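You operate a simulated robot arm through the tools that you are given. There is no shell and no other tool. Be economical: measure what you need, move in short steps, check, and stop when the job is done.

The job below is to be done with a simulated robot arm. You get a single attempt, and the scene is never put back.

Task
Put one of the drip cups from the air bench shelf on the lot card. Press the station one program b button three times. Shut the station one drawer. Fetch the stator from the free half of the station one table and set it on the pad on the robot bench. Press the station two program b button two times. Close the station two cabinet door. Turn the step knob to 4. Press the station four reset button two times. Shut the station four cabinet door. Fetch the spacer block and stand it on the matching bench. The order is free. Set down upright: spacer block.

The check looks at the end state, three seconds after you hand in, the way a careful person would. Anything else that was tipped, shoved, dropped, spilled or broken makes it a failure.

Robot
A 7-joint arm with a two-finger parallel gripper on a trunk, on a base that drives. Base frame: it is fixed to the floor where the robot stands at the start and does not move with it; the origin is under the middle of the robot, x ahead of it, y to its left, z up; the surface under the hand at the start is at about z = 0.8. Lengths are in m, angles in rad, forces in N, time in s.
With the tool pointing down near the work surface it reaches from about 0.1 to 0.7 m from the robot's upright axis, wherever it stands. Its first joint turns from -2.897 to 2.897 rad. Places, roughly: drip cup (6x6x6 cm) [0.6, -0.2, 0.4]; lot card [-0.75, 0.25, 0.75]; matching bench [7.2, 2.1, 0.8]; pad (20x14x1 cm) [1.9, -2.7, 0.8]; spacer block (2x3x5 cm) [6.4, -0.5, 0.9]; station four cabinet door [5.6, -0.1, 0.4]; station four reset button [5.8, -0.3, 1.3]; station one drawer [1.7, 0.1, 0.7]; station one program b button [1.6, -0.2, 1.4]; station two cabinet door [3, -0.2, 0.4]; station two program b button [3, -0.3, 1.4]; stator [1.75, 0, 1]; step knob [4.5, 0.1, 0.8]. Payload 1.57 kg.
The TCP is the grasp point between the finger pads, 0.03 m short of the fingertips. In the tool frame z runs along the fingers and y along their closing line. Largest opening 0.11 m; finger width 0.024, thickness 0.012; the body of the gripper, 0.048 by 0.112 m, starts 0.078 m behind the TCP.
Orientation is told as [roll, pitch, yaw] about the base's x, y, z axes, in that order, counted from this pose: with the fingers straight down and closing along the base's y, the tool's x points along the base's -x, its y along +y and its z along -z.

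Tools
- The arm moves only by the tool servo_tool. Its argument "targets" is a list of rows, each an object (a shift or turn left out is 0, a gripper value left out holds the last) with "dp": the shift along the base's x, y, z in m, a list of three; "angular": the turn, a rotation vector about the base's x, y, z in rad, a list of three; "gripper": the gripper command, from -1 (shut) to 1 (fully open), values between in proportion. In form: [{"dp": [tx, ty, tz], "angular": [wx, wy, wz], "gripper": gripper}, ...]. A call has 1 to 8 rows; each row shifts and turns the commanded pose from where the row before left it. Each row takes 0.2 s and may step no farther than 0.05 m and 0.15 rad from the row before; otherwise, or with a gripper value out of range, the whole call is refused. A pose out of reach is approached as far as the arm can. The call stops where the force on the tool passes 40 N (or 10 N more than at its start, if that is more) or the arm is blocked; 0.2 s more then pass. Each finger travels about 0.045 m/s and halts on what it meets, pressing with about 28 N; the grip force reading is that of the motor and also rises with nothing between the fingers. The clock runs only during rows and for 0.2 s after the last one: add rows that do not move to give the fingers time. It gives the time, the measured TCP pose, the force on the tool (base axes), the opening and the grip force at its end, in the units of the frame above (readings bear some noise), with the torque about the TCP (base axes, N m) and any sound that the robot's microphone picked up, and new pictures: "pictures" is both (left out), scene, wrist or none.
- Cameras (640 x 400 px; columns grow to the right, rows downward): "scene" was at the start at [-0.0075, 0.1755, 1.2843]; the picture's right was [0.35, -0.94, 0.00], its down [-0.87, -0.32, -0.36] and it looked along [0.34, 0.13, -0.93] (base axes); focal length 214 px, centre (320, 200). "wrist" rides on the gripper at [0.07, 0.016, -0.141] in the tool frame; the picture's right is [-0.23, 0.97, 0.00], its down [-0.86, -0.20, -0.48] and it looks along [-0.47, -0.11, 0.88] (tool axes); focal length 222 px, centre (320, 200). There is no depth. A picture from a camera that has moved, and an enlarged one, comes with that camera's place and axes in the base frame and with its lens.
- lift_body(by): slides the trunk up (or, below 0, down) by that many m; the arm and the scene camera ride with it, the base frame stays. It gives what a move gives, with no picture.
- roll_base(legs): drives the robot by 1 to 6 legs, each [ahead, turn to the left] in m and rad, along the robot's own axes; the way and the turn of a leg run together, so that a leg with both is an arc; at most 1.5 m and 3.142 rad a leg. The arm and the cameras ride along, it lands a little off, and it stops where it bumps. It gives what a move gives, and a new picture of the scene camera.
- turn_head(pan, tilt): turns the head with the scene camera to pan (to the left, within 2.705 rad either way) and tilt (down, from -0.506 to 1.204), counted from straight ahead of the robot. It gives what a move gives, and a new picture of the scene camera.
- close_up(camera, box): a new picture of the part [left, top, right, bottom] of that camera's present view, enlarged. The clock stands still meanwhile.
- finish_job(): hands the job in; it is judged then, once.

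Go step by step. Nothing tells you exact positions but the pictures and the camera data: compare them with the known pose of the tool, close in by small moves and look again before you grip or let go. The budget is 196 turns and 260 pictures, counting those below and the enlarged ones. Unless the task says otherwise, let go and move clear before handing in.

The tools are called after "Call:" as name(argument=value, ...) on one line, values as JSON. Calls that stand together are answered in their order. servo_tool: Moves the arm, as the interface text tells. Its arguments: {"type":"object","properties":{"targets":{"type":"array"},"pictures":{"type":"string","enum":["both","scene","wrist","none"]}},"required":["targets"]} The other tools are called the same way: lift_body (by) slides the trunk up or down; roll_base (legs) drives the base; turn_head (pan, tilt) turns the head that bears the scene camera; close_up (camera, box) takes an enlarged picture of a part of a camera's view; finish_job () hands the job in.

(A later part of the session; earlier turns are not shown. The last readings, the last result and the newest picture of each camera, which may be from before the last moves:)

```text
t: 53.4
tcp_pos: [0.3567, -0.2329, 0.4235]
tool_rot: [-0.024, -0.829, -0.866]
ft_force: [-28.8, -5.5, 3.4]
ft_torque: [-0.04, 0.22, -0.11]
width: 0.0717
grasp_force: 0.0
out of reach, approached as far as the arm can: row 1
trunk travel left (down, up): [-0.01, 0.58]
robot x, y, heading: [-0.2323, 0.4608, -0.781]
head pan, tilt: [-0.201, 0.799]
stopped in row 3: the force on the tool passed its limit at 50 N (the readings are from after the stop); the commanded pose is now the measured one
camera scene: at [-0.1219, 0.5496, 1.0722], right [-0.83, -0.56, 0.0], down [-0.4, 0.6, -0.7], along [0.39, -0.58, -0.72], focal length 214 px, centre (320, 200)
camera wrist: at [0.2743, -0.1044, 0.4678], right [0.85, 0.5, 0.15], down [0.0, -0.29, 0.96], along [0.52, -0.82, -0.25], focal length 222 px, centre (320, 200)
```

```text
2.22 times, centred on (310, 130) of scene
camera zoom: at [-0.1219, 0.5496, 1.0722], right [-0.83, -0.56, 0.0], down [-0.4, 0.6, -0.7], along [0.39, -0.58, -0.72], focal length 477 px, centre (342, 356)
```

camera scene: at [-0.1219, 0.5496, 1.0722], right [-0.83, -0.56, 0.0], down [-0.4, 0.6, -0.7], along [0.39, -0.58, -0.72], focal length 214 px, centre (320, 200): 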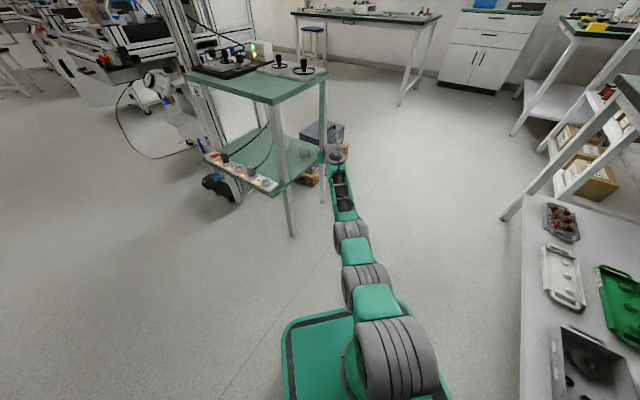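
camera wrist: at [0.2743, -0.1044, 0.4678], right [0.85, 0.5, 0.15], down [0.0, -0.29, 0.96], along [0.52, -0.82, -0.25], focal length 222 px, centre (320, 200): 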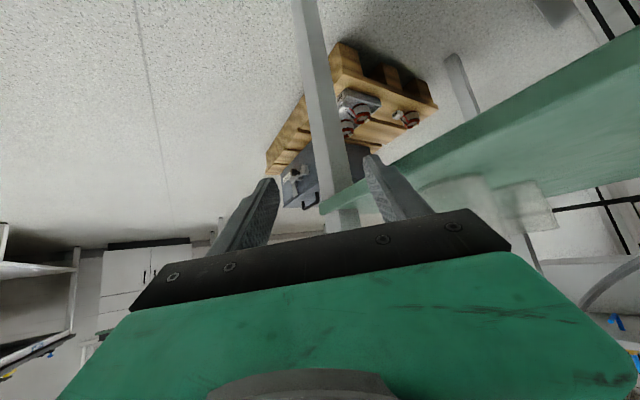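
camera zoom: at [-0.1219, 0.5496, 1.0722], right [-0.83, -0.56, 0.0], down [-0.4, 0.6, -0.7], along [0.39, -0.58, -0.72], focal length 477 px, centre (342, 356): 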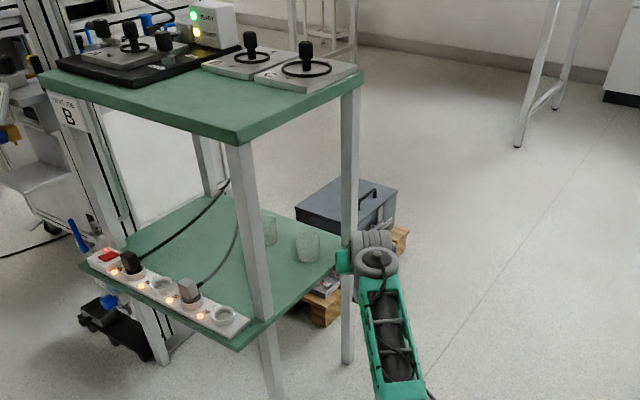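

A finger met the shelf edge or leg; the cups still stand. I back off along the arc and raise the hand.

Call:
servo_tool(targets=[{"dp": [-0.035, -0.02, 0.0]}, {"dp": [-0.035, -0.02, 0.02], "gripper": 0.7}, {"dp": [0, 0, 0.03]}, {"dp": [0, 0, 0.02]}])

Call:
close_up(camera="scene", box=[230, 40, 390, 220])

```text
t: 54.4
tcp_pos: [0.3, -0.2767, 0.4928]
tool_rot: [-0.027, -0.828, -0.852]
ft_force: [0.3, -0.1, -0.6]
ft_torque: [-0.01, 0.01, -0.01]
width: 0.0933
grasp_force: 0.0
out of reach, approached as far as the arm can: row 1, 2
trunk travel left (down, up): [-0.01, 0.58]
robot x, y, heading: [-0.2315, 0.4627, -0.77]
head pan, tilt: [-0.201, 0.799]
camera scene: at [-0.1214, 0.5501, 1.072], right [-0.83, -0.56, 0.0], down [-0.4, 0.59, -0.7], along [0.39, -0.58, -0.72], focal length 214 px, centre (320, 200)
camera wrist: at [0.2156, -0.1487, 0.5376], right [0.85, 0.51, 0.15], down [0.01, -0.29, 0.96], along [0.53, -0.81, -0.25], focal length 222 px, centre (320, 200)
```

scene: 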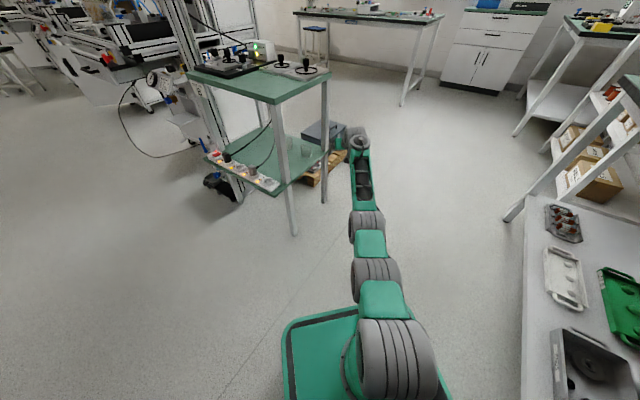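
wrist: 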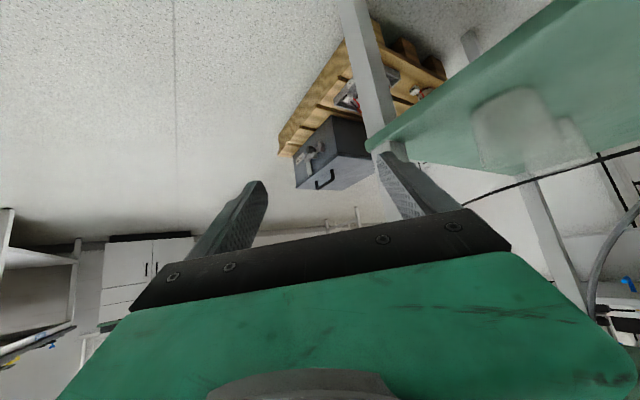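

```text
2.22 times, centred on (310, 130) of scene
camera zoom: at [-0.1214, 0.5501, 1.072], right [-0.83, -0.56, 0.0], down [-0.4, 0.59, -0.7], along [0.39, -0.58, -0.72], focal length 477 px, centre (342, 356)
```

zoom: 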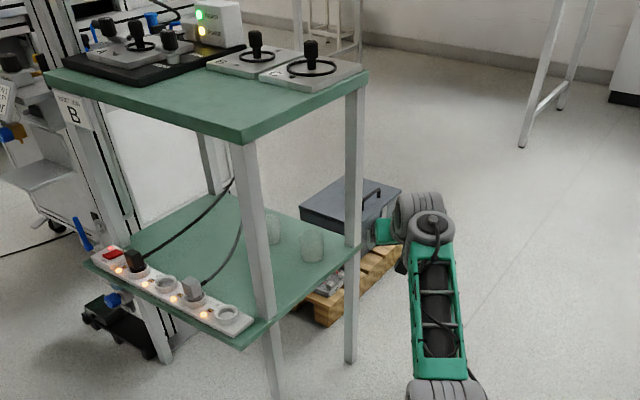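

Re-triangulating from three views, the shelf top is at z≈0.42 and the front cup at about (0.470, -0.204), so the hand must come in at z≈0.47. I swing onto the line again at that height, short of the cup.

Call:
servo_tool(targets=[{"dp": [0.0248, 0.035, -0.003], "angular": [0, 0, 0.023]}, {"dp": [0.0248, 0.035, -0.003], "angular": [0, 0, 0.023]}, {"dp": [0.0248, 0.035, -0.003], "angular": [0, 0, 0.023]}, {"dp": [0.0248, 0.035, -0.003], "angular": [0, 0, 0.023]}])

Call:
close_up(camera="scene", box=[230, 60, 370, 200])

```text
t: 55.4
tcp_pos: [0.427, -0.1651, 0.4847]
tool_rot: [-0.029, -0.828, -0.759]
ft_force: [-0.2, -0.8, -0.1]
ft_torque: [0.01, 0.01, 0.01]
width: 0.0932
grasp_force: 0.1
out of reach, approached as far as the arm can: row 1, 2, 3, 4
trunk travel left (down, up): [-0.01, 0.58]
robot x, y, heading: [-0.2315, 0.4632, -0.773]
head pan, tilt: [-0.201, 0.799]
camera scene: at [-0.1215, 0.5501, 1.0721], right [-0.83, -0.56, 0.0], down [-0.4, 0.59, -0.7], along [0.39, -0.58, -0.72], focal length 214 px, centre (320, 200)
camera wrist: at [0.3313, -0.0458, 0.5292], right [0.8, 0.59, 0.15], down [0.03, -0.29, 0.96], along [0.6, -0.76, -0.25], focal length 222 px, centre (320, 200)
```

scene: 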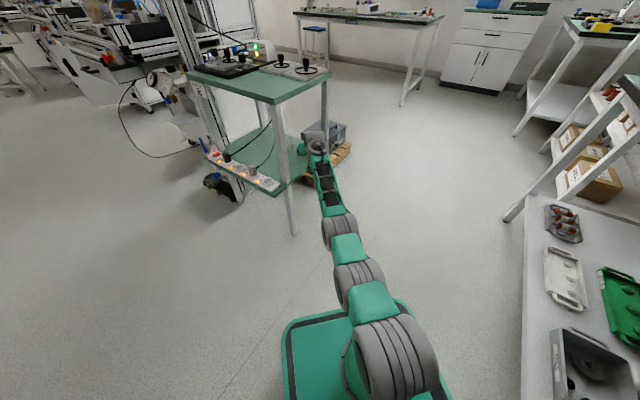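
wrist: 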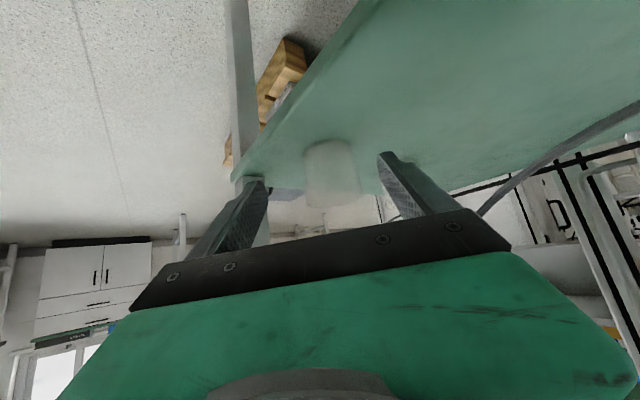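

```text
2.86 times, centred on (300, 130) of scene
camera zoom: at [-0.1215, 0.5501, 1.0721], right [-0.83, -0.56, 0.0], down [-0.4, 0.59, -0.7], along [0.39, -0.58, -0.72], focal length 613 px, centre (377, 400)
```

zoom: 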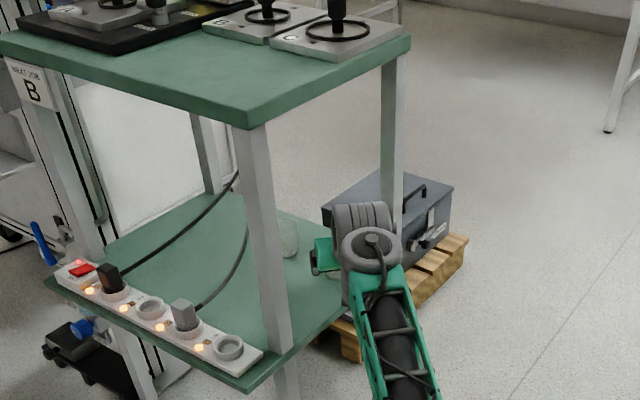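

The cup sits between the fingers, about 6 cm ahead along my heading. I lower 2 cm and drive the base forward 5.5 cm.

Call:
servo_tool(targets=[{"dp": [0.002, 0.002, -0.01]}, {"dp": [0, 0, -0.01]}], pictures="none")

Call:
roll_base(legs=[[0.05, 0]])

Call:
servo_tool(targets=[{"dp": [0, 0, 0]}], pictures="wrist")

```text
t: 56.0
tcp_pos: [0.4307, -0.1629, 0.4642]
tool_rot: [-0.027, -0.829, -0.759]
ft_force: [0.9, -0.3, -0.4]
ft_torque: [0.04, 0.02, 0.02]
width: 0.0933
grasp_force: 0.0
trunk travel left (down, up): [-0.01, 0.58]
robot x, y, heading: [-0.236, 0.4663, -0.769]
head pan, tilt: [-0.201, 0.799]
```

```text
t: 56.9
tcp_pos: [0.4647, -0.1975, 0.4639]
tool_rot: [-0.025, -0.827, -0.76]
ft_force: [-0.2, -0.2, -0.6]
ft_torque: [0.0, -0.03, -0.01]
width: 0.0935
grasp_force: 0.0
trunk travel left (down, up): [-0.01, 0.58]
robot x, y, heading: [-0.1971, 0.4243, -0.773]
head pan, tilt: [-0.201, 0.799]
camera scene: at [-0.0861, 0.5159, 1.0721], right [-0.83, -0.56, 0.0], down [-0.4, 0.59, -0.7], along [0.39, -0.58, -0.72], focal length 214 px, centre (320, 200)
```

scene: 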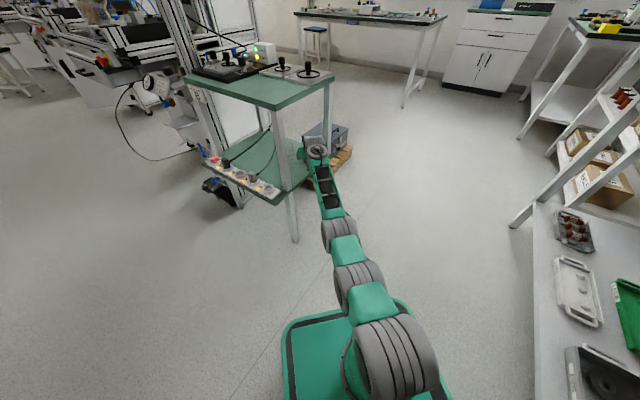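

```text
t: 57.3
tcp_pos: [0.4655, -0.1974, 0.4636]
tool_rot: [-0.026, -0.83, -0.76]
ft_force: [-0.8, -0.1, 0.0]
ft_torque: [0.05, 0.03, 0.0]
width: 0.0935
grasp_force: 0.1
trunk travel left (down, up): [-0.01, 0.58]
robot x, y, heading: [-0.1989, 0.4301, -0.769]
head pan, tilt: [-0.201, 0.799]
camera wrist: at [0.3698, -0.0787, 0.5091], right [0.8, 0.59, 0.15], down [0.03, -0.29, 0.96], along [0.61, -0.76, -0.25], focal length 222 px, centre (320, 200)
```

wrist: 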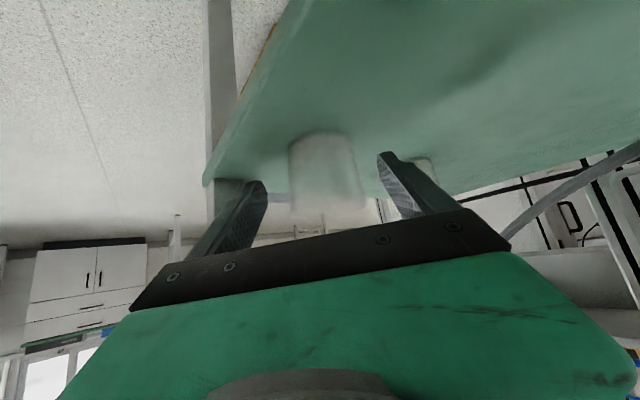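

The cup is about 2 cm further and slightly left. I nudge in and close gently.

Call:
servo_tool(targets=[{"dp": [0.009, -0.004, 0]}, {"dp": [0.009, -0.004, 0]}, {"dp": [0, 0, 0]}], pictures="wrist")

```text
t: 58.1
tcp_pos: [0.4777, -0.2, 0.4642]
tool_rot: [-0.027, -0.827, -0.759]
ft_force: [0.2, 0.1, 0.1]
ft_torque: [0.0, -0.01, -0.02]
width: 0.0937
grasp_force: 0.0
out of reach, approached as far as the arm can: row 2
trunk travel left (down, up): [-0.01, 0.58]
robot x, y, heading: [-0.1985, 0.4313, -0.771]
head pan, tilt: [-0.201, 0.799]
camera wrist: at [0.3816, -0.0808, 0.5084], right [0.8, 0.59, 0.15], down [0.03, -0.29, 0.96], along [0.61, -0.76, -0.25], focal length 222 px, centre (320, 200)
```

wrist: 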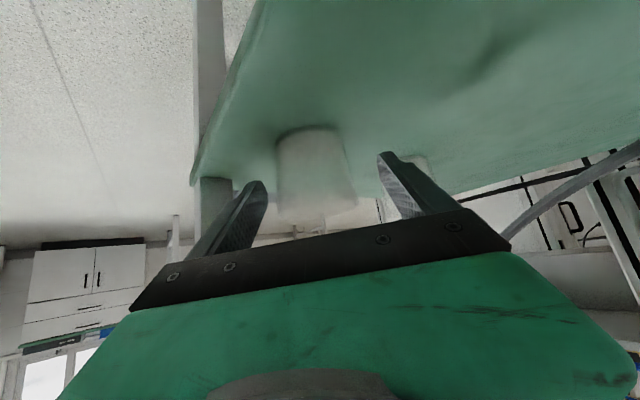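

Centred now. I close on the cup.

Call:
servo_tool(targets=[{"gripper": 0.0}, {}, {}, {"gripper": -0.1}, {}, {}], pictures="wrist")

```text
t: 59.5
tcp_pos: [0.478, -0.2002, 0.4644]
tool_rot: [-0.027, -0.829, -0.759]
ft_force: [-0.5, 0.3, 1.1]
ft_torque: [0.03, 0.0, -0.04]
width: 0.0579
grasp_force: 28.2
trunk travel left (down, up): [-0.01, 0.58]
robot x, y, heading: [-0.1938, 0.4274, -0.771]
head pan, tilt: [-0.201, 0.799]
camera wrist: at [0.3815, -0.0809, 0.5086], right [0.8, 0.59, 0.15], down [0.03, -0.29, 0.96], along [0.61, -0.76, -0.25], focal length 222 px, centre (320, 200)
```

wrist: 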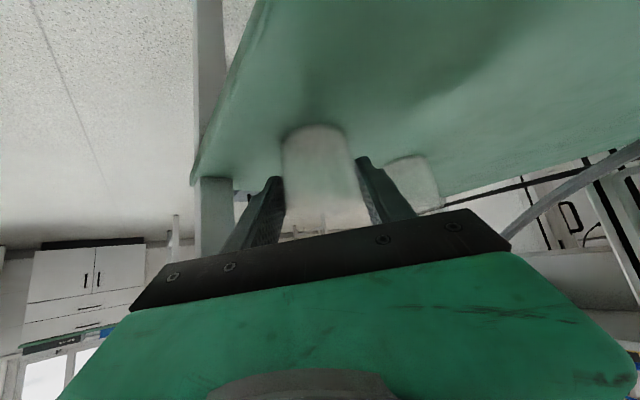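

The cup is gripped. I lift it 3 cm, then reverse out.

Call:
servo_tool(targets=[{"dp": [0, 0, 0.015]}, {"dp": [0, 0, 0.015]}, {"dp": [0, 0, 0.01]}], pictures="wrist")

Call:
roll_base(legs=[[-0.085, 0]])

```text
t: 60.3
tcp_pos: [0.4768, -0.2006, 0.5045]
tool_rot: [-0.027, -0.827, -0.76]
ft_force: [0.0, 0.6, -0.3]
ft_torque: [-0.01, 0.01, 0.0]
width: 0.0574
grasp_force: 27.8
trunk travel left (down, up): [-0.01, 0.58]
robot x, y, heading: [-0.1972, 0.4263, -0.769]
head pan, tilt: [-0.201, 0.799]
camera wrist: at [0.3815, -0.0813, 0.5479], right [0.8, 0.59, 0.15], down [0.03, -0.29, 0.96], along [0.61, -0.76, -0.25], focal length 222 px, centre (320, 200)
```

wrist: 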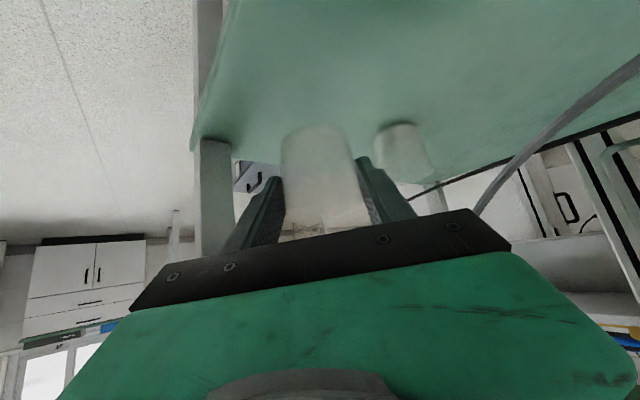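

```text
t: 61.4
tcp_pos: [0.4356, -0.1466, 0.5044]
tool_rot: [-0.026, -0.83, -0.753]
ft_force: [-0.4, -0.1, -0.5]
ft_torque: [0.0, -0.02, -0.01]
width: 0.0575
grasp_force: 27.3
trunk travel left (down, up): [-0.01, 0.58]
robot x, y, heading: [-0.2424, 0.4732, -0.765]
head pan, tilt: [-0.201, 0.799]
stopped in leg 1: the robot was blocked; the commanded pose is now the measured one
camera scene: at [-0.1331, 0.5661, 1.072], right [-0.82, -0.57, 0.0], down [-0.41, 0.59, -0.7], along [0.4, -0.57, -0.72], focal length 214 px, centre (320, 200)
```

scene: 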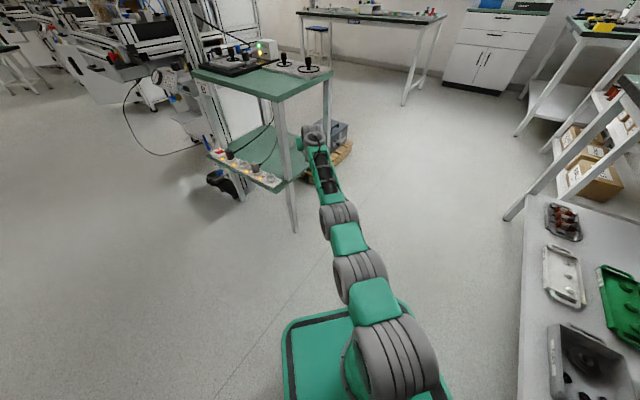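

Reversed out (a light bump at the rear again). I swing the arm right, away from the bench.

Call:
servo_tool(targets=[{"dp": [-0.0318, -0.0331, 0], "angular": [0, 0, -0.05]}, {"dp": [-0.0335, -0.0315, 0], "angular": [0, 0, -0.05]}, {"dp": [-0.035, -0.0298, 0], "angular": [0, 0, -0.05]}, {"dp": [-0.0365, -0.028, 0], "angular": [0, 0, -0.05]}, {"dp": [-0.0378, -0.0261, 0], "angular": [0, 0, -0.05]}, {"dp": [-0.0391, -0.0242, 0], "angular": [0, 0, -0.05]}, {"dp": [-0.0403, -0.0223, 0], "angular": [0, 0, -0.05]}, {"dp": [-0.0413, -0.0202, 0], "angular": [0, 0, -0.05]}], pictures="wrist")

```text
t: 63.2
tcp_pos: [0.137, -0.3609, 0.5047]
tool_rot: [-0.026, -0.83, -1.152]
ft_force: [0.8, 0.2, -0.7]
ft_torque: [-0.01, 0.04, 0.01]
width: 0.0571
grasp_force: 28.0
trunk travel left (down, up): [-0.01, 0.58]
robot x, y, heading: [-0.2414, 0.4781, -0.767]
head pan, tilt: [-0.201, 0.799]
camera wrist: at [0.0941, -0.2138, 0.5502], right [0.96, 0.24, 0.15], down [-0.08, -0.28, 0.96], along [0.27, -0.93, -0.25], focal length 222 px, centre (320, 200)
```

wrist: 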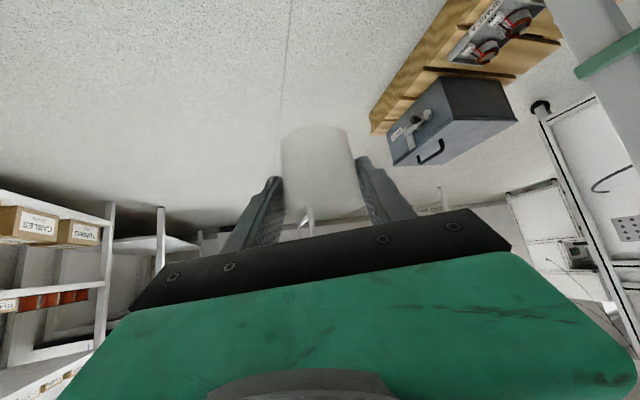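

Clear of the bench now. I raise the trunk, stand the tool upright and draw the arm in.

Call:
lift_body(by=0.5)

Call:
servo_tool(targets=[{"dp": [-0.015, 0.04, 0.01], "angular": [0.128, 0.057, 0]}, {"dp": [-0.015, 0.04, 0.01], "angular": [0.128, 0.057, 0]}, {"dp": [-0.015, 0.04, 0.01], "angular": [0.128, 0.057, 0]}, {"dp": [-0.015, 0.04, 0.01], "angular": [0.128, 0.057, 0]}, {"dp": [-0.015, 0.04, 0], "angular": [0.128, 0.057, 0]}, {"dp": [-0.015, 0.04, 0], "angular": [0.118, 0.052, 0]}, {"dp": [-0.015, 0.04, 0]}, {"dp": [-0.015, 0.04, 0]}])

```text
refused: 0.5 is not a number from -0.4 to 0.4
```

```text
t: 65.0
tcp_pos: [0.0181, -0.0423, 0.5452]
tool_rot: [-0.026, 0.001, -1.151]
ft_force: [0.5, 0.0, -0.4]
ft_torque: [-0.01, 0.02, -0.03]
width: 0.0575
grasp_force: 28.1
trunk travel left (down, up): [-0.01, 0.58]
robot x, y, heading: [-0.2436, 0.4749, -0.766]
head pan, tilt: [-0.201, 0.799]
camera scene: at [-0.133, 0.5657, 1.072], right [-0.82, -0.57, 0.0], down [-0.41, 0.59, -0.7], along [0.4, -0.57, -0.72], focal length 214 px, centre (320, 200)
camera wrist: at [0.0087, 0.0305, 0.6873], right [0.98, 0.19, -0.03], down [0.18, -0.86, 0.48], along [0.07, -0.48, -0.88], focal length 222 px, centre (320, 200)
```

scene: 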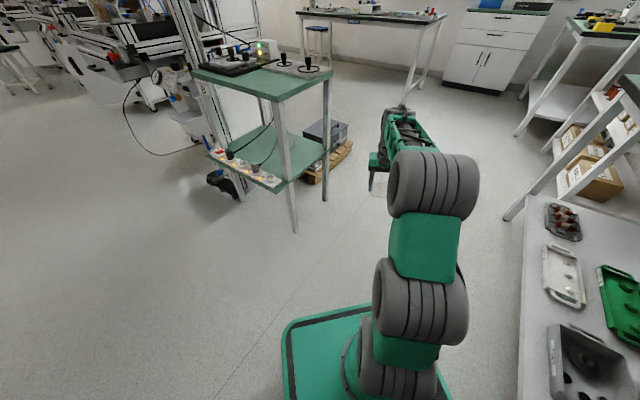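
wrist: 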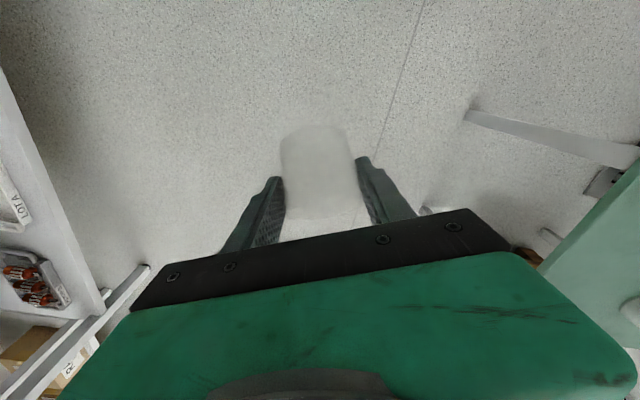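

The cup was gripped with the tool tilted 0.83 rad, so I must also place it with that tilt, about 0.93 m from the card. I raise the trunk and drive to about (0.2, 0.43), then turn left to face the card.

Call:
lift_body(by=0.4)

Call:
roll_base(legs=[[0.06, 0], [0, 0.766], [0.4, 0], [0, 1.8], [0, 1.66]])

Call:
turn_head(pan=0.2, tilt=0.6)

```text
t: 68.9
tcp_pos: [0.0191, -0.0421, 0.9469]
tool_rot: [-0.026, 0.0, -1.152]
ft_force: [-0.8, -0.7, -0.2]
ft_torque: [0.03, 0.01, -0.02]
width: 0.0574
grasp_force: 28.1
trunk travel left (down, up): [-0.41, 0.18]
robot x, y, heading: [-0.241, 0.4787, -0.764]
head pan, tilt: [-0.201, 0.799]
```

```text
t: 82.3
tcp_pos: [-0.3786, 0.4524, 0.9462]
tool_rot: [-0.025, -0.001, 3.072]
ft_force: [-0.7, -0.2, 0.3]
ft_torque: [-0.02, -0.01, 0.01]
width: 0.0563
grasp_force: 28.1
trunk travel left (down, up): [-0.41, 0.18]
robot x, y, heading: [0.204, 0.4435, -2.826]
head pan, tilt: [-0.201, 0.799]
camera scene: at [0.2291, 0.3033, 1.4721], right [-0.12, 0.99, 0.0], down [0.71, 0.09, -0.7], along [-0.69, -0.08, -0.72], focal length 214 px, centre (320, 200)
```

scene: 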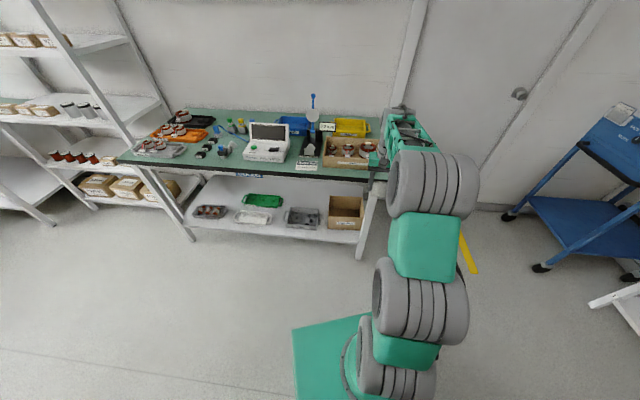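

```text
t: 83.2
tcp_pos: [-0.3786, 0.4517, 0.9463]
tool_rot: [-0.027, -0.002, 3.074]
ft_force: [1.3, 0.1, -0.2]
ft_torque: [0.03, 0.01, -0.03]
width: 0.0565
grasp_force: 28.0
trunk travel left (down, up): [-0.41, 0.18]
robot x, y, heading: [0.2044, 0.4361, -2.822]
head pan, tilt: [0.201, 0.6]
camera scene: at [0.2325, 0.2691, 1.4889], right [-0.5, 0.87, 0.0], down [0.49, 0.28, -0.82], along [-0.72, -0.41, -0.57], focal length 214 px, centre (320, 200)
```

scene: 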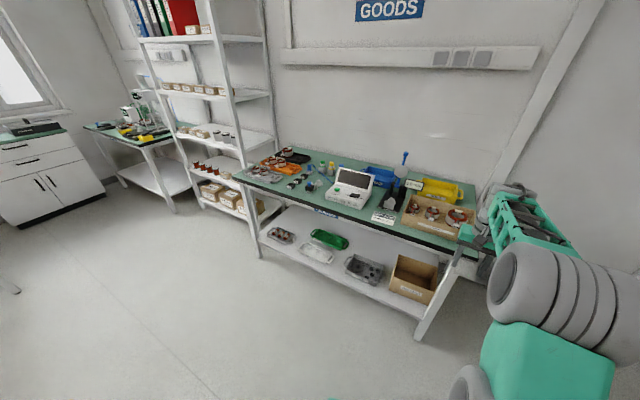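

I see the lot card in front of the dial gauge. I zoom in for a precise bearing to triangulate the bench height.

Call:
close_up(camera="scene", box=[330, 140, 480, 260])

```text
3.33 times, centred on (405, 200) of scene
camera zoom: at [0.2325, 0.2691, 1.4889], right [-0.5, 0.87, 0.0], down [0.49, 0.28, -0.82], along [-0.72, -0.41, -0.57], focal length 715 px, centre (37, 200)
```

zoom: 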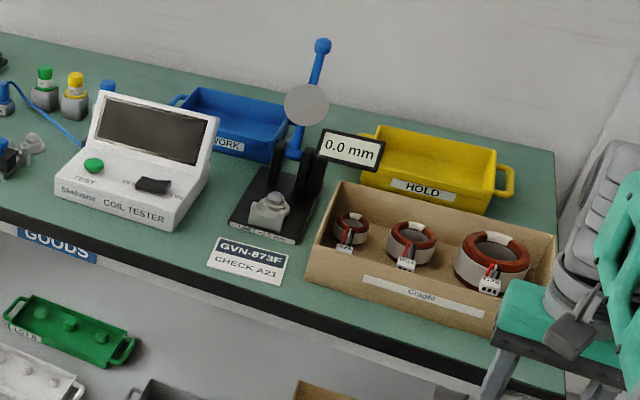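

The bench top is at z≈0.83 and the card at about (-0.612, 0.13). I raise a bit more, reverse 5 cm for reach, and swing the arm to the card bearing.

Call:
lift_body(by=0.1)

Call:
roll_base(legs=[[-0.05, 0]])

Call:
servo_tool(targets=[{"dp": [0.0008, -0.0442, 0], "angular": [0, 0, 0.0855]}, {"dp": [0.0042, -0.044, 0], "angular": [0, 0, 0.0855]}, {"dp": [0.0075, -0.0436, 0], "angular": [0, 0, 0.0855]}, {"dp": [0.0108, -0.0429, 0], "angular": [0, 0, 0.0855]}, {"dp": [0.014, -0.042, 0], "angular": [0, 0, 0.0855]}], pictures="scene")

```text
t: 84.5
tcp_pos: [-0.3785, 0.4523, 1.0462]
tool_rot: [-0.026, -0.001, 3.073]
ft_force: [-0.6, -0.4, -0.4]
ft_torque: [0.02, 0.02, 0.0]
width: 0.0566
grasp_force: 27.6
trunk travel left (down, up): [-0.51, 0.08]
robot x, y, heading: [0.2004, 0.438, -2.821]
head pan, tilt: [0.201, 0.6]
```

```text
t: 85.5
tcp_pos: [-0.3308, 0.4673, 1.0472]
tool_rot: [-0.026, -0.002, 3.071]
ft_force: [-0.4, 0.8, -0.5]
ft_torque: [0.03, 0.04, 0.0]
width: 0.0565
grasp_force: 27.8
trunk travel left (down, up): [-0.51, 0.08]
robot x, y, heading: [0.2521, 0.4557, -2.826]
head pan, tilt: [0.201, 0.6]
camera scene: at [0.2813, 0.2851, 1.589], right [-0.5, 0.87, 0.0], down [0.49, 0.28, -0.83], along [-0.72, -0.41, -0.56], focal length 214 px, centre (320, 200)
```

scene: 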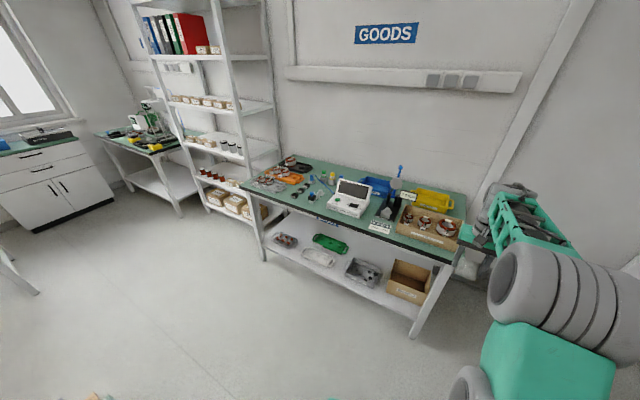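

```text
t: 86.7
tcp_pos: [-0.2943, 0.2495, 1.0457]
tool_rot: [-0.028, 0.0, -2.782]
ft_force: [0.2, -0.4, 0.3]
ft_torque: [-0.01, 0.0, 0.0]
width: 0.0562
grasp_force: 28.5
trunk travel left (down, up): [-0.51, 0.08]
robot x, y, heading: [0.2534, 0.4578, -2.82]
head pan, tilt: [0.201, 0.6]
camera scene: at [0.2808, 0.2845, 1.5889], right [-0.5, 0.87, 0.0], down [0.49, 0.28, -0.82], along [-0.72, -0.41, -0.57], focal length 214 px, centre (320, 200)
```

scene: 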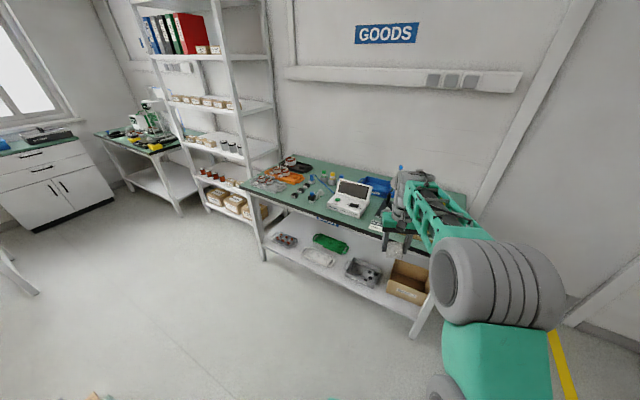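

Now I extend toward the card while tilting back to the grasp tilt.

Call:
servo_tool(targets=[{"dp": [-0.0384, -0.0145, 0]}, {"dp": [-0.0384, -0.0145, 0]}, {"dp": [-0.0384, -0.0145, -0.008], "angular": [-0.0487, 0.129, 0]}, {"dp": [-0.0384, -0.0145, -0.008], "angular": [-0.0487, 0.129, 0]}, {"dp": [-0.0384, -0.0145, -0.008], "angular": [-0.0487, 0.129, 0]}, {"dp": [-0.0384, -0.0145, -0.008], "angular": [-0.0487, 0.129, 0]}, {"dp": [-0.0384, -0.0145, -0.008], "angular": [-0.0487, 0.129, 0]}, {"dp": [-0.0384, -0.0145, 0], "angular": [-0.0487, 0.129, 0]}])

Call:
turn_head(pan=0.2, tilt=0.7)

Call:
close_up(camera="scene", box=[320, 100, 470, 220])

```text
t: 88.5
tcp_pos: [-0.6036, 0.1354, 1.0064]
tool_rot: [-0.026, -0.829, -2.785]
ft_force: [-1.1, -0.9, 0.0]
ft_torque: [0.02, -0.05, -0.04]
width: 0.0563
grasp_force: 28.0
trunk travel left (down, up): [-0.51, 0.08]
robot x, y, heading: [0.2482, 0.4557, -2.823]
head pan, tilt: [0.201, 0.6]
camera scene: at [0.2799, 0.2846, 1.5889], right [-0.5, 0.87, 0.0], down [0.49, 0.28, -0.82], along [-0.72, -0.41, -0.57], focal length 214 px, centre (320, 200)
camera wrist: at [-0.4552, 0.1709, 1.0507], right [0.18, -0.97, 0.15], down [-0.27, 0.1, 0.96], along [-0.95, -0.21, -0.25], focal length 222 px, centre (320, 200)
```

scene: 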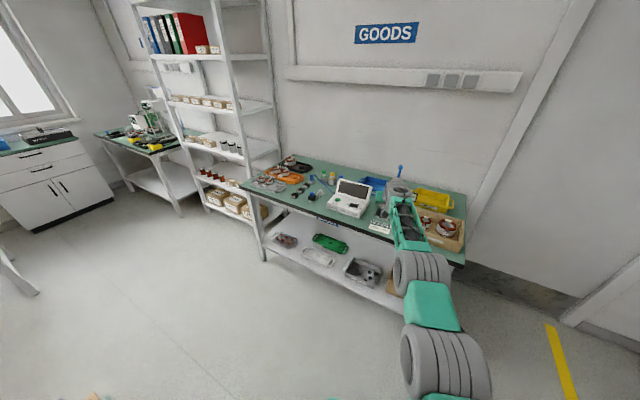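
wrist: 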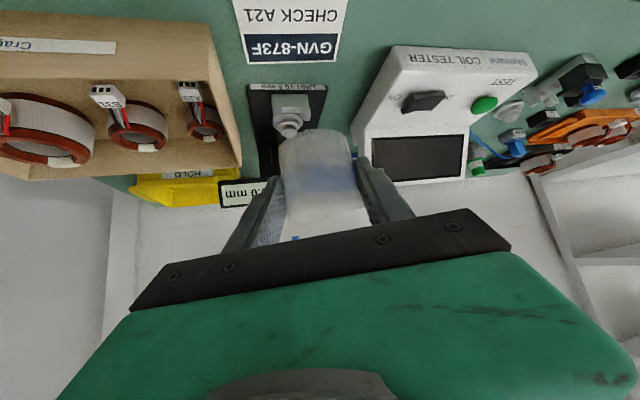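

```text
t: 89.1
tcp_pos: [-0.6024, 0.1364, 1.007]
tool_rot: [-0.025, -0.829, -2.784]
ft_force: [0.3, -0.2, 0.6]
ft_torque: [0.0, -0.02, 0.04]
width: 0.0561
grasp_force: 28.0
trunk travel left (down, up): [-0.51, 0.08]
robot x, y, heading: [0.2488, 0.4573, -2.827]
head pan, tilt: [0.201, 0.7]
camera scene: at [0.2835, 0.2865, 1.5803], right [-0.5, 0.87, 0.0], down [0.56, 0.32, -0.77], along [-0.66, -0.38, -0.64], focal length 214 px, centre (320, 200)
```

scene: 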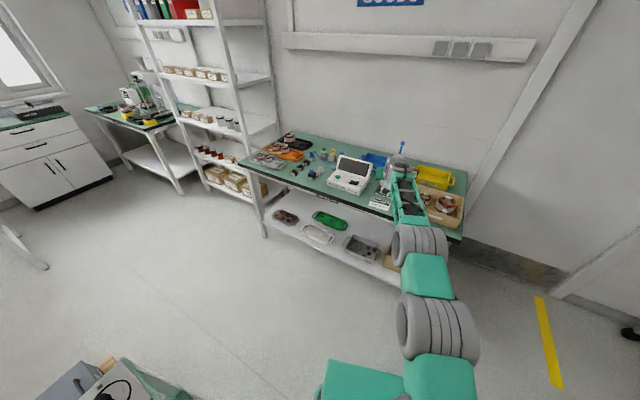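

```text
3.33 times, centred on (395, 160) of scene
camera zoom: at [0.2835, 0.2865, 1.5803], right [-0.5, 0.87, 0.0], down [0.56, 0.32, -0.77], along [-0.66, -0.38, -0.64], focal length 715 px, centre (70, 333)
```

zoom: 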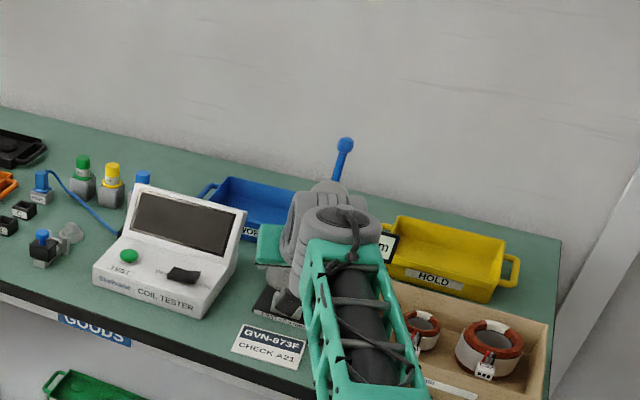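

The card centre works out at (-0.632, 0.135), bench z≈0.82. I shift 2 cm and lower with the trunk to just above.

Call:
servo_tool(targets=[{"dp": [-0.018, 0.003, 0]}, {}], pictures="none")

Call:
lift_body(by=-0.11)

Call:
servo_tool(targets=[{}])

Call:
close_up(camera="scene", box=[330, 80, 450, 180])

```text
t: 89.7
tcp_pos: [-0.618, 0.1395, 1.0063]
tool_rot: [-0.026, -0.829, -2.784]
ft_force: [-0.7, -0.4, -0.7]
ft_torque: [-0.01, 0.0, -0.03]
width: 0.0561
grasp_force: 27.9
trunk travel left (down, up): [-0.51, 0.08]
robot x, y, heading: [0.2528, 0.4561, -2.828]
head pan, tilt: [0.201, 0.7]
```

```text
t: 91.1
tcp_pos: [-0.6176, 0.1404, 0.8958]
tool_rot: [-0.022, -0.83, -2.784]
ft_force: [-0.5, 0.1, -0.4]
ft_torque: [-0.02, 0.0, -0.01]
width: 0.0562
grasp_force: 27.5
trunk travel left (down, up): [-0.4, 0.19]
robot x, y, heading: [0.2515, 0.4538, -2.826]
head pan, tilt: [0.201, 0.7]
```

```text
t: 91.5
tcp_pos: [-0.6165, 0.1403, 0.8983]
tool_rot: [-0.024, -0.828, -2.784]
ft_force: [-0.1, 0.2, 0.5]
ft_torque: [-0.02, -0.03, 0.01]
width: 0.0563
grasp_force: 27.9
trunk travel left (down, up): [-0.4, 0.19]
robot x, y, heading: [0.2485, 0.4537, -2.819]
head pan, tilt: [0.201, 0.7]
camera scene: at [0.2835, 0.2865, 1.4703], right [-0.5, 0.87, 0.0], down [0.56, 0.32, -0.76], along [-0.66, -0.38, -0.64], focal length 214 px, centre (320, 200)
camera wrist: at [-0.4695, 0.1751, 0.942], right [0.18, -0.97, 0.15], down [-0.27, 0.1, 0.96], along [-0.94, -0.21, -0.25], focal length 222 px, centre (320, 200)
```

scene: 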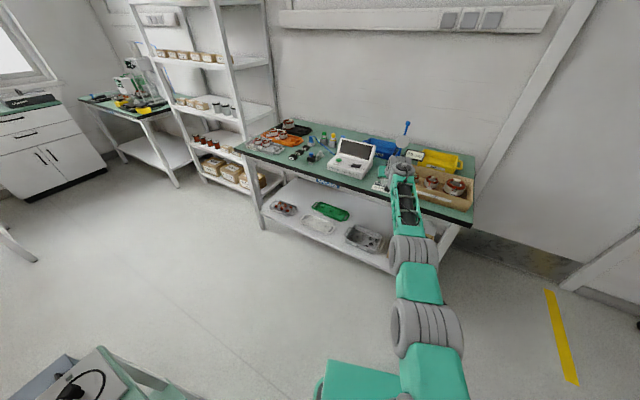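
wrist: 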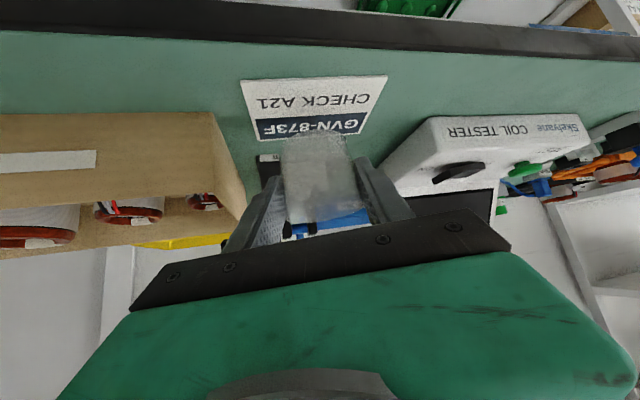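

```text
4.00 times, centred on (390, 130) of scene
camera zoom: at [0.2835, 0.2865, 1.4703], right [-0.5, 0.87, 0.0], down [0.56, 0.32, -0.76], along [-0.66, -0.38, -0.64], focal length 858 px, centre (40, 480)
```

zoom: 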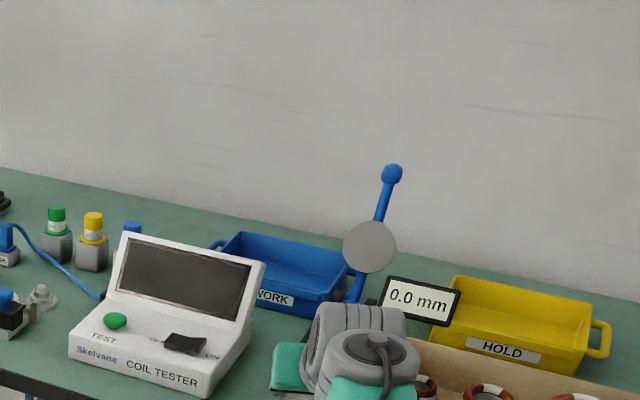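

Nearly over the card centre; a final shift of 1 cm toward the wall, then I lower in small steps watching the force.

Call:
servo_tool(targets=[{"dp": [-0.01, -0.004, -0.008]}, {"dp": [0, 0, -0.008]}, {"dp": [0, 0, -0.008]}, {}], pictures="wrist")

```text
t: 92.5
tcp_pos: [-0.6173, 0.1396, 0.871]
tool_rot: [-0.025, -0.829, -2.785]
ft_force: [-0.2, -0.6, -1.0]
ft_torque: [-0.03, 0.01, -0.02]
width: 0.0562
grasp_force: 28.0
out of reach, approached as far as the arm can: row 1
trunk travel left (down, up): [-0.4, 0.19]
robot x, y, heading: [0.2504, 0.4555, -2.82]
head pan, tilt: [0.201, 0.7]
camera wrist: at [-0.4697, 0.1747, 0.9157], right [0.18, -0.97, 0.15], down [-0.27, 0.1, 0.96], along [-0.94, -0.21, -0.25], focal length 222 px, centre (320, 200)
```

wrist: 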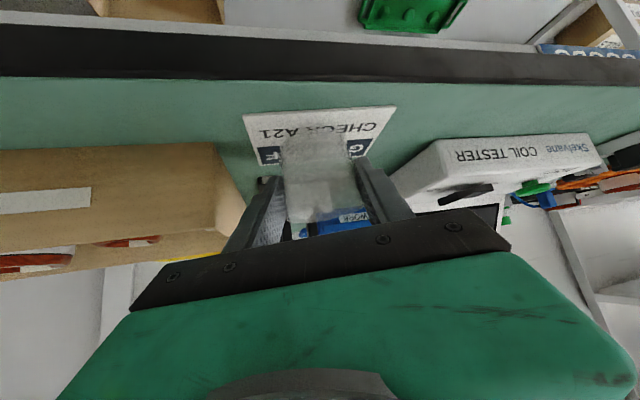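

At the edge of reach, so I use the base for the last centimetre.

Call:
roll_base(legs=[[0.012, 0]])

Call:
servo_tool(targets=[{"dp": [0, 0, -0.006]}, {}], pictures="wrist")

```text
t: 93.3
tcp_pos: [-0.6282, 0.1361, 0.8698]
tool_rot: [-0.024, -0.828, -2.784]
ft_force: [-0.2, 0.1, -0.9]
ft_torque: [0.01, -0.01, 0.0]
width: 0.056
grasp_force: 27.9
trunk travel left (down, up): [-0.4, 0.19]
robot x, y, heading: [0.2449, 0.4533, -2.818]
head pan, tilt: [0.201, 0.7]
camera scene: at [0.2724, 0.2829, 1.4703], right [-0.5, 0.87, 0.0], down [0.56, 0.32, -0.76], along [-0.66, -0.38, -0.64], focal length 214 px, centre (320, 200)
```

scene: 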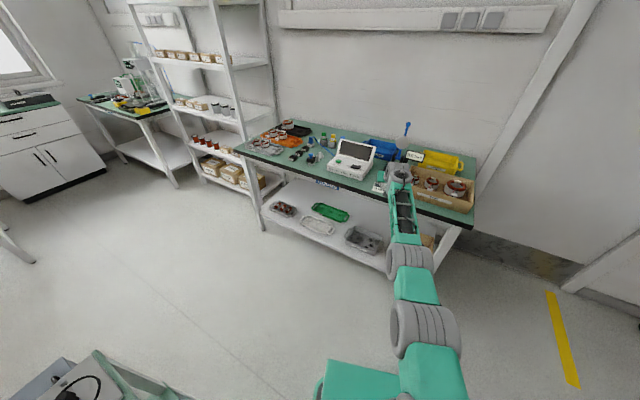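

```text
t: 93.9
tcp_pos: [-0.6288, 0.1359, 0.867]
tool_rot: [-0.026, -0.831, -2.784]
ft_force: [0.0, -1.3, 3.7]
ft_torque: [-0.11, 0.01, 0.01]
width: 0.056
grasp_force: 27.9
trunk travel left (down, up): [-0.4, 0.19]
robot x, y, heading: [0.2406, 0.4502, -2.816]
head pan, tilt: [0.201, 0.7]
camera wrist: at [-0.4809, 0.1712, 0.91], right [0.18, -0.97, 0.15], down [-0.27, 0.1, 0.96], along [-0.95, -0.21, -0.25], focal length 222 px, centre (320, 200)
```

wrist: 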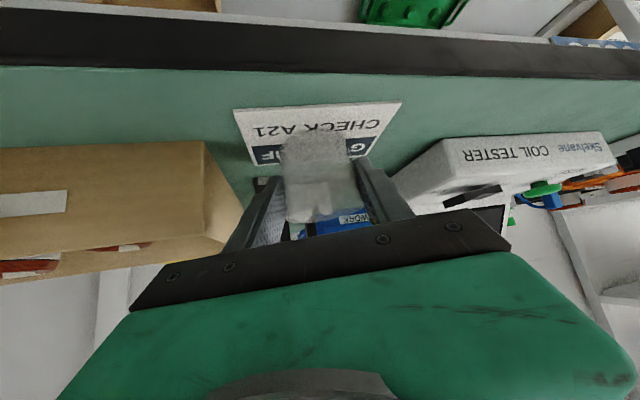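

The cup touches the bench but sits about 1.4 cm past the card's centre. I lift slightly, back off that far, and set it down.

Call:
servo_tool(targets=[{"dp": [0, 0, 0.008]}, {}], pictures="none")

Call:
roll_base(legs=[[-0.013, 0]])

Call:
servo_tool(targets=[{"dp": [0, 0, -0.004]}, {"dp": [0, 0, -0.003]}, {}], pictures="wrist")

```text
t: 94.5
tcp_pos: [-0.6297, 0.1359, 0.8715]
tool_rot: [-0.024, -0.826, -2.785]
ft_force: [-0.2, 0.0, 0.2]
ft_torque: [-0.02, -0.01, 0.0]
width: 0.056
grasp_force: 27.9
trunk travel left (down, up): [-0.4, 0.19]
robot x, y, heading: [0.2428, 0.4494, -2.824]
head pan, tilt: [0.201, 0.7]
```

```text
t: 95.2
tcp_pos: [-0.6178, 0.1406, 0.8719]
tool_rot: [-0.025, -0.829, -2.784]
ft_force: [-0.3, -0.1, 0.3]
ft_torque: [0.06, 0.0, -0.04]
width: 0.056
grasp_force: 28.2
trunk travel left (down, up): [-0.4, 0.19]
robot x, y, heading: [0.2527, 0.4584, -2.826]
head pan, tilt: [0.201, 0.7]
camera scene: at [0.2848, 0.287, 1.4703], right [-0.5, 0.87, 0.0], down [0.56, 0.32, -0.76], along [-0.66, -0.38, -0.64], focal length 214 px, centre (320, 200)
```

scene: 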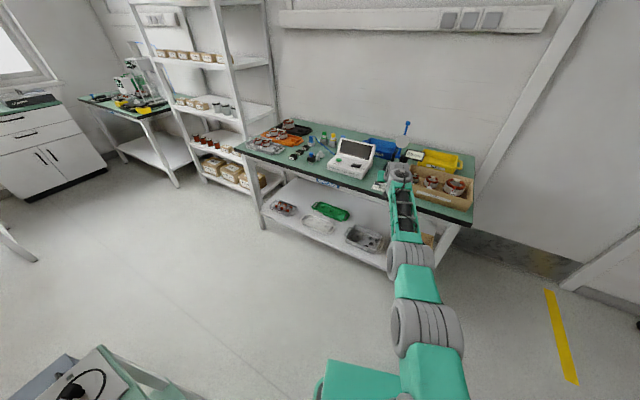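

```text
t: 96.0
tcp_pos: [-0.6155, 0.1396, 0.866]
tool_rot: [-0.025, -0.83, -2.784]
ft_force: [0.3, -1.0, 1.4]
ft_torque: [-0.08, -0.01, 0.04]
width: 0.0562
grasp_force: 27.8
trunk travel left (down, up): [-0.4, 0.19]
robot x, y, heading: [0.2511, 0.4567, -2.823]
head pan, tilt: [0.201, 0.7]
camera wrist: at [-0.4676, 0.1751, 0.9104], right [0.18, -0.97, 0.15], down [-0.27, 0.1, 0.96], along [-0.94, -0.21, -0.25], focal length 222 px, centre (320, 200)
```

wrist: 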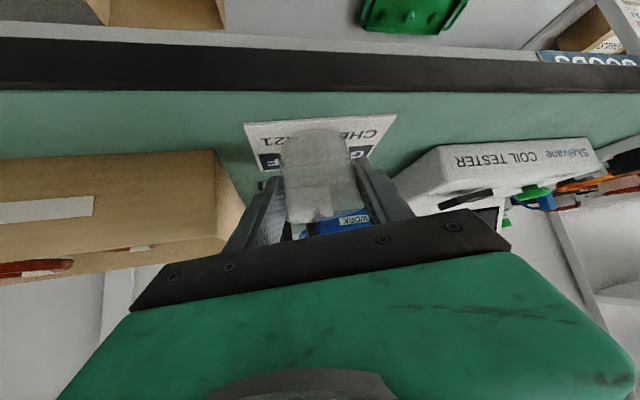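

The cup is centred on the card and touching down. I open and back straight out with the base.

Call:
servo_tool(targets=[{"dp": [0, 0, -0.001], "gripper": 0.2}, {"gripper": 0.45}, {}, {}], pictures="wrist")

Call:
roll_base(legs=[[-0.12, 0]])

Call:
close_up(camera="wrist", box=[200, 50, 440, 250])

```text
t: 97.0
tcp_pos: [-0.6159, 0.1412, 0.8651]
tool_rot: [-0.024, -0.83, -2.785]
ft_force: [0.0, -0.9, 0.1]
ft_torque: [-0.02, 0.0, 0.05]
width: 0.0796
grasp_force: 0.0
trunk travel left (down, up): [-0.4, 0.19]
robot x, y, heading: [0.252, 0.4568, -2.821]
head pan, tilt: [0.201, 0.7]
camera wrist: at [-0.4677, 0.1755, 0.9092], right [0.18, -0.97, 0.15], down [-0.27, 0.1, 0.96], along [-0.94, -0.21, -0.25], focal length 222 px, centre (320, 200)
```

wrist: 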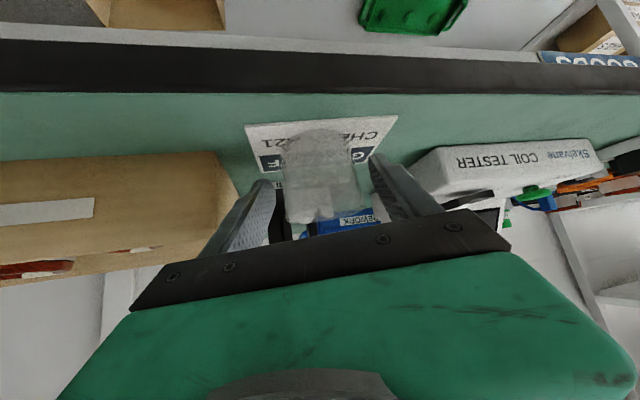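

```text
t: 98.3
tcp_pos: [-0.5022, 0.1762, 0.8644]
tool_rot: [-0.025, -0.83, -2.784]
ft_force: [0.2, 0.1, 0.4]
ft_torque: [-0.03, -0.01, -0.02]
width: 0.0797
grasp_force: 0.0
trunk travel left (down, up): [-0.4, 0.19]
robot x, y, heading: [0.3667, 0.4967, -2.821]
head pan, tilt: [0.201, 0.7]
camera scene: at [0.3989, 0.3248, 1.4703], right [-0.5, 0.87, 0.0], down [0.56, 0.32, -0.76], along [-0.66, -0.38, -0.64], focal length 214 px, centre (320, 200)
```

scene: 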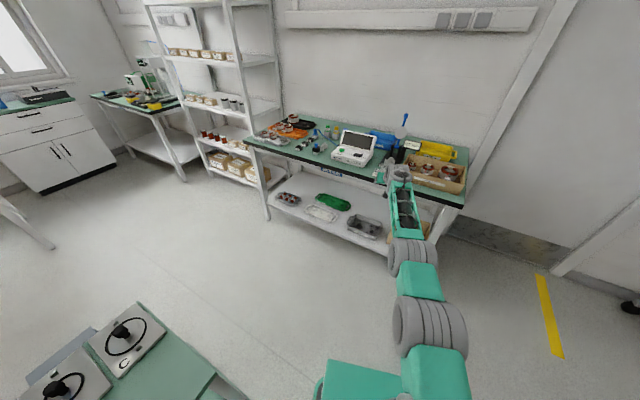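

```text
2.00 times, centred on (320, 150) of wrist
camera zoom: at [-0.3535, 0.212, 0.9094], right [0.18, -0.97, 0.15], down [-0.27, 0.1, 0.96], along [-0.94, -0.22, -0.25], focal length 444 px, centre (320, 300)
```

zoom: 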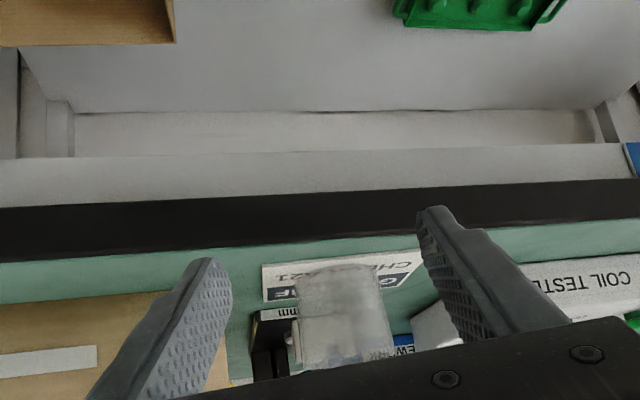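

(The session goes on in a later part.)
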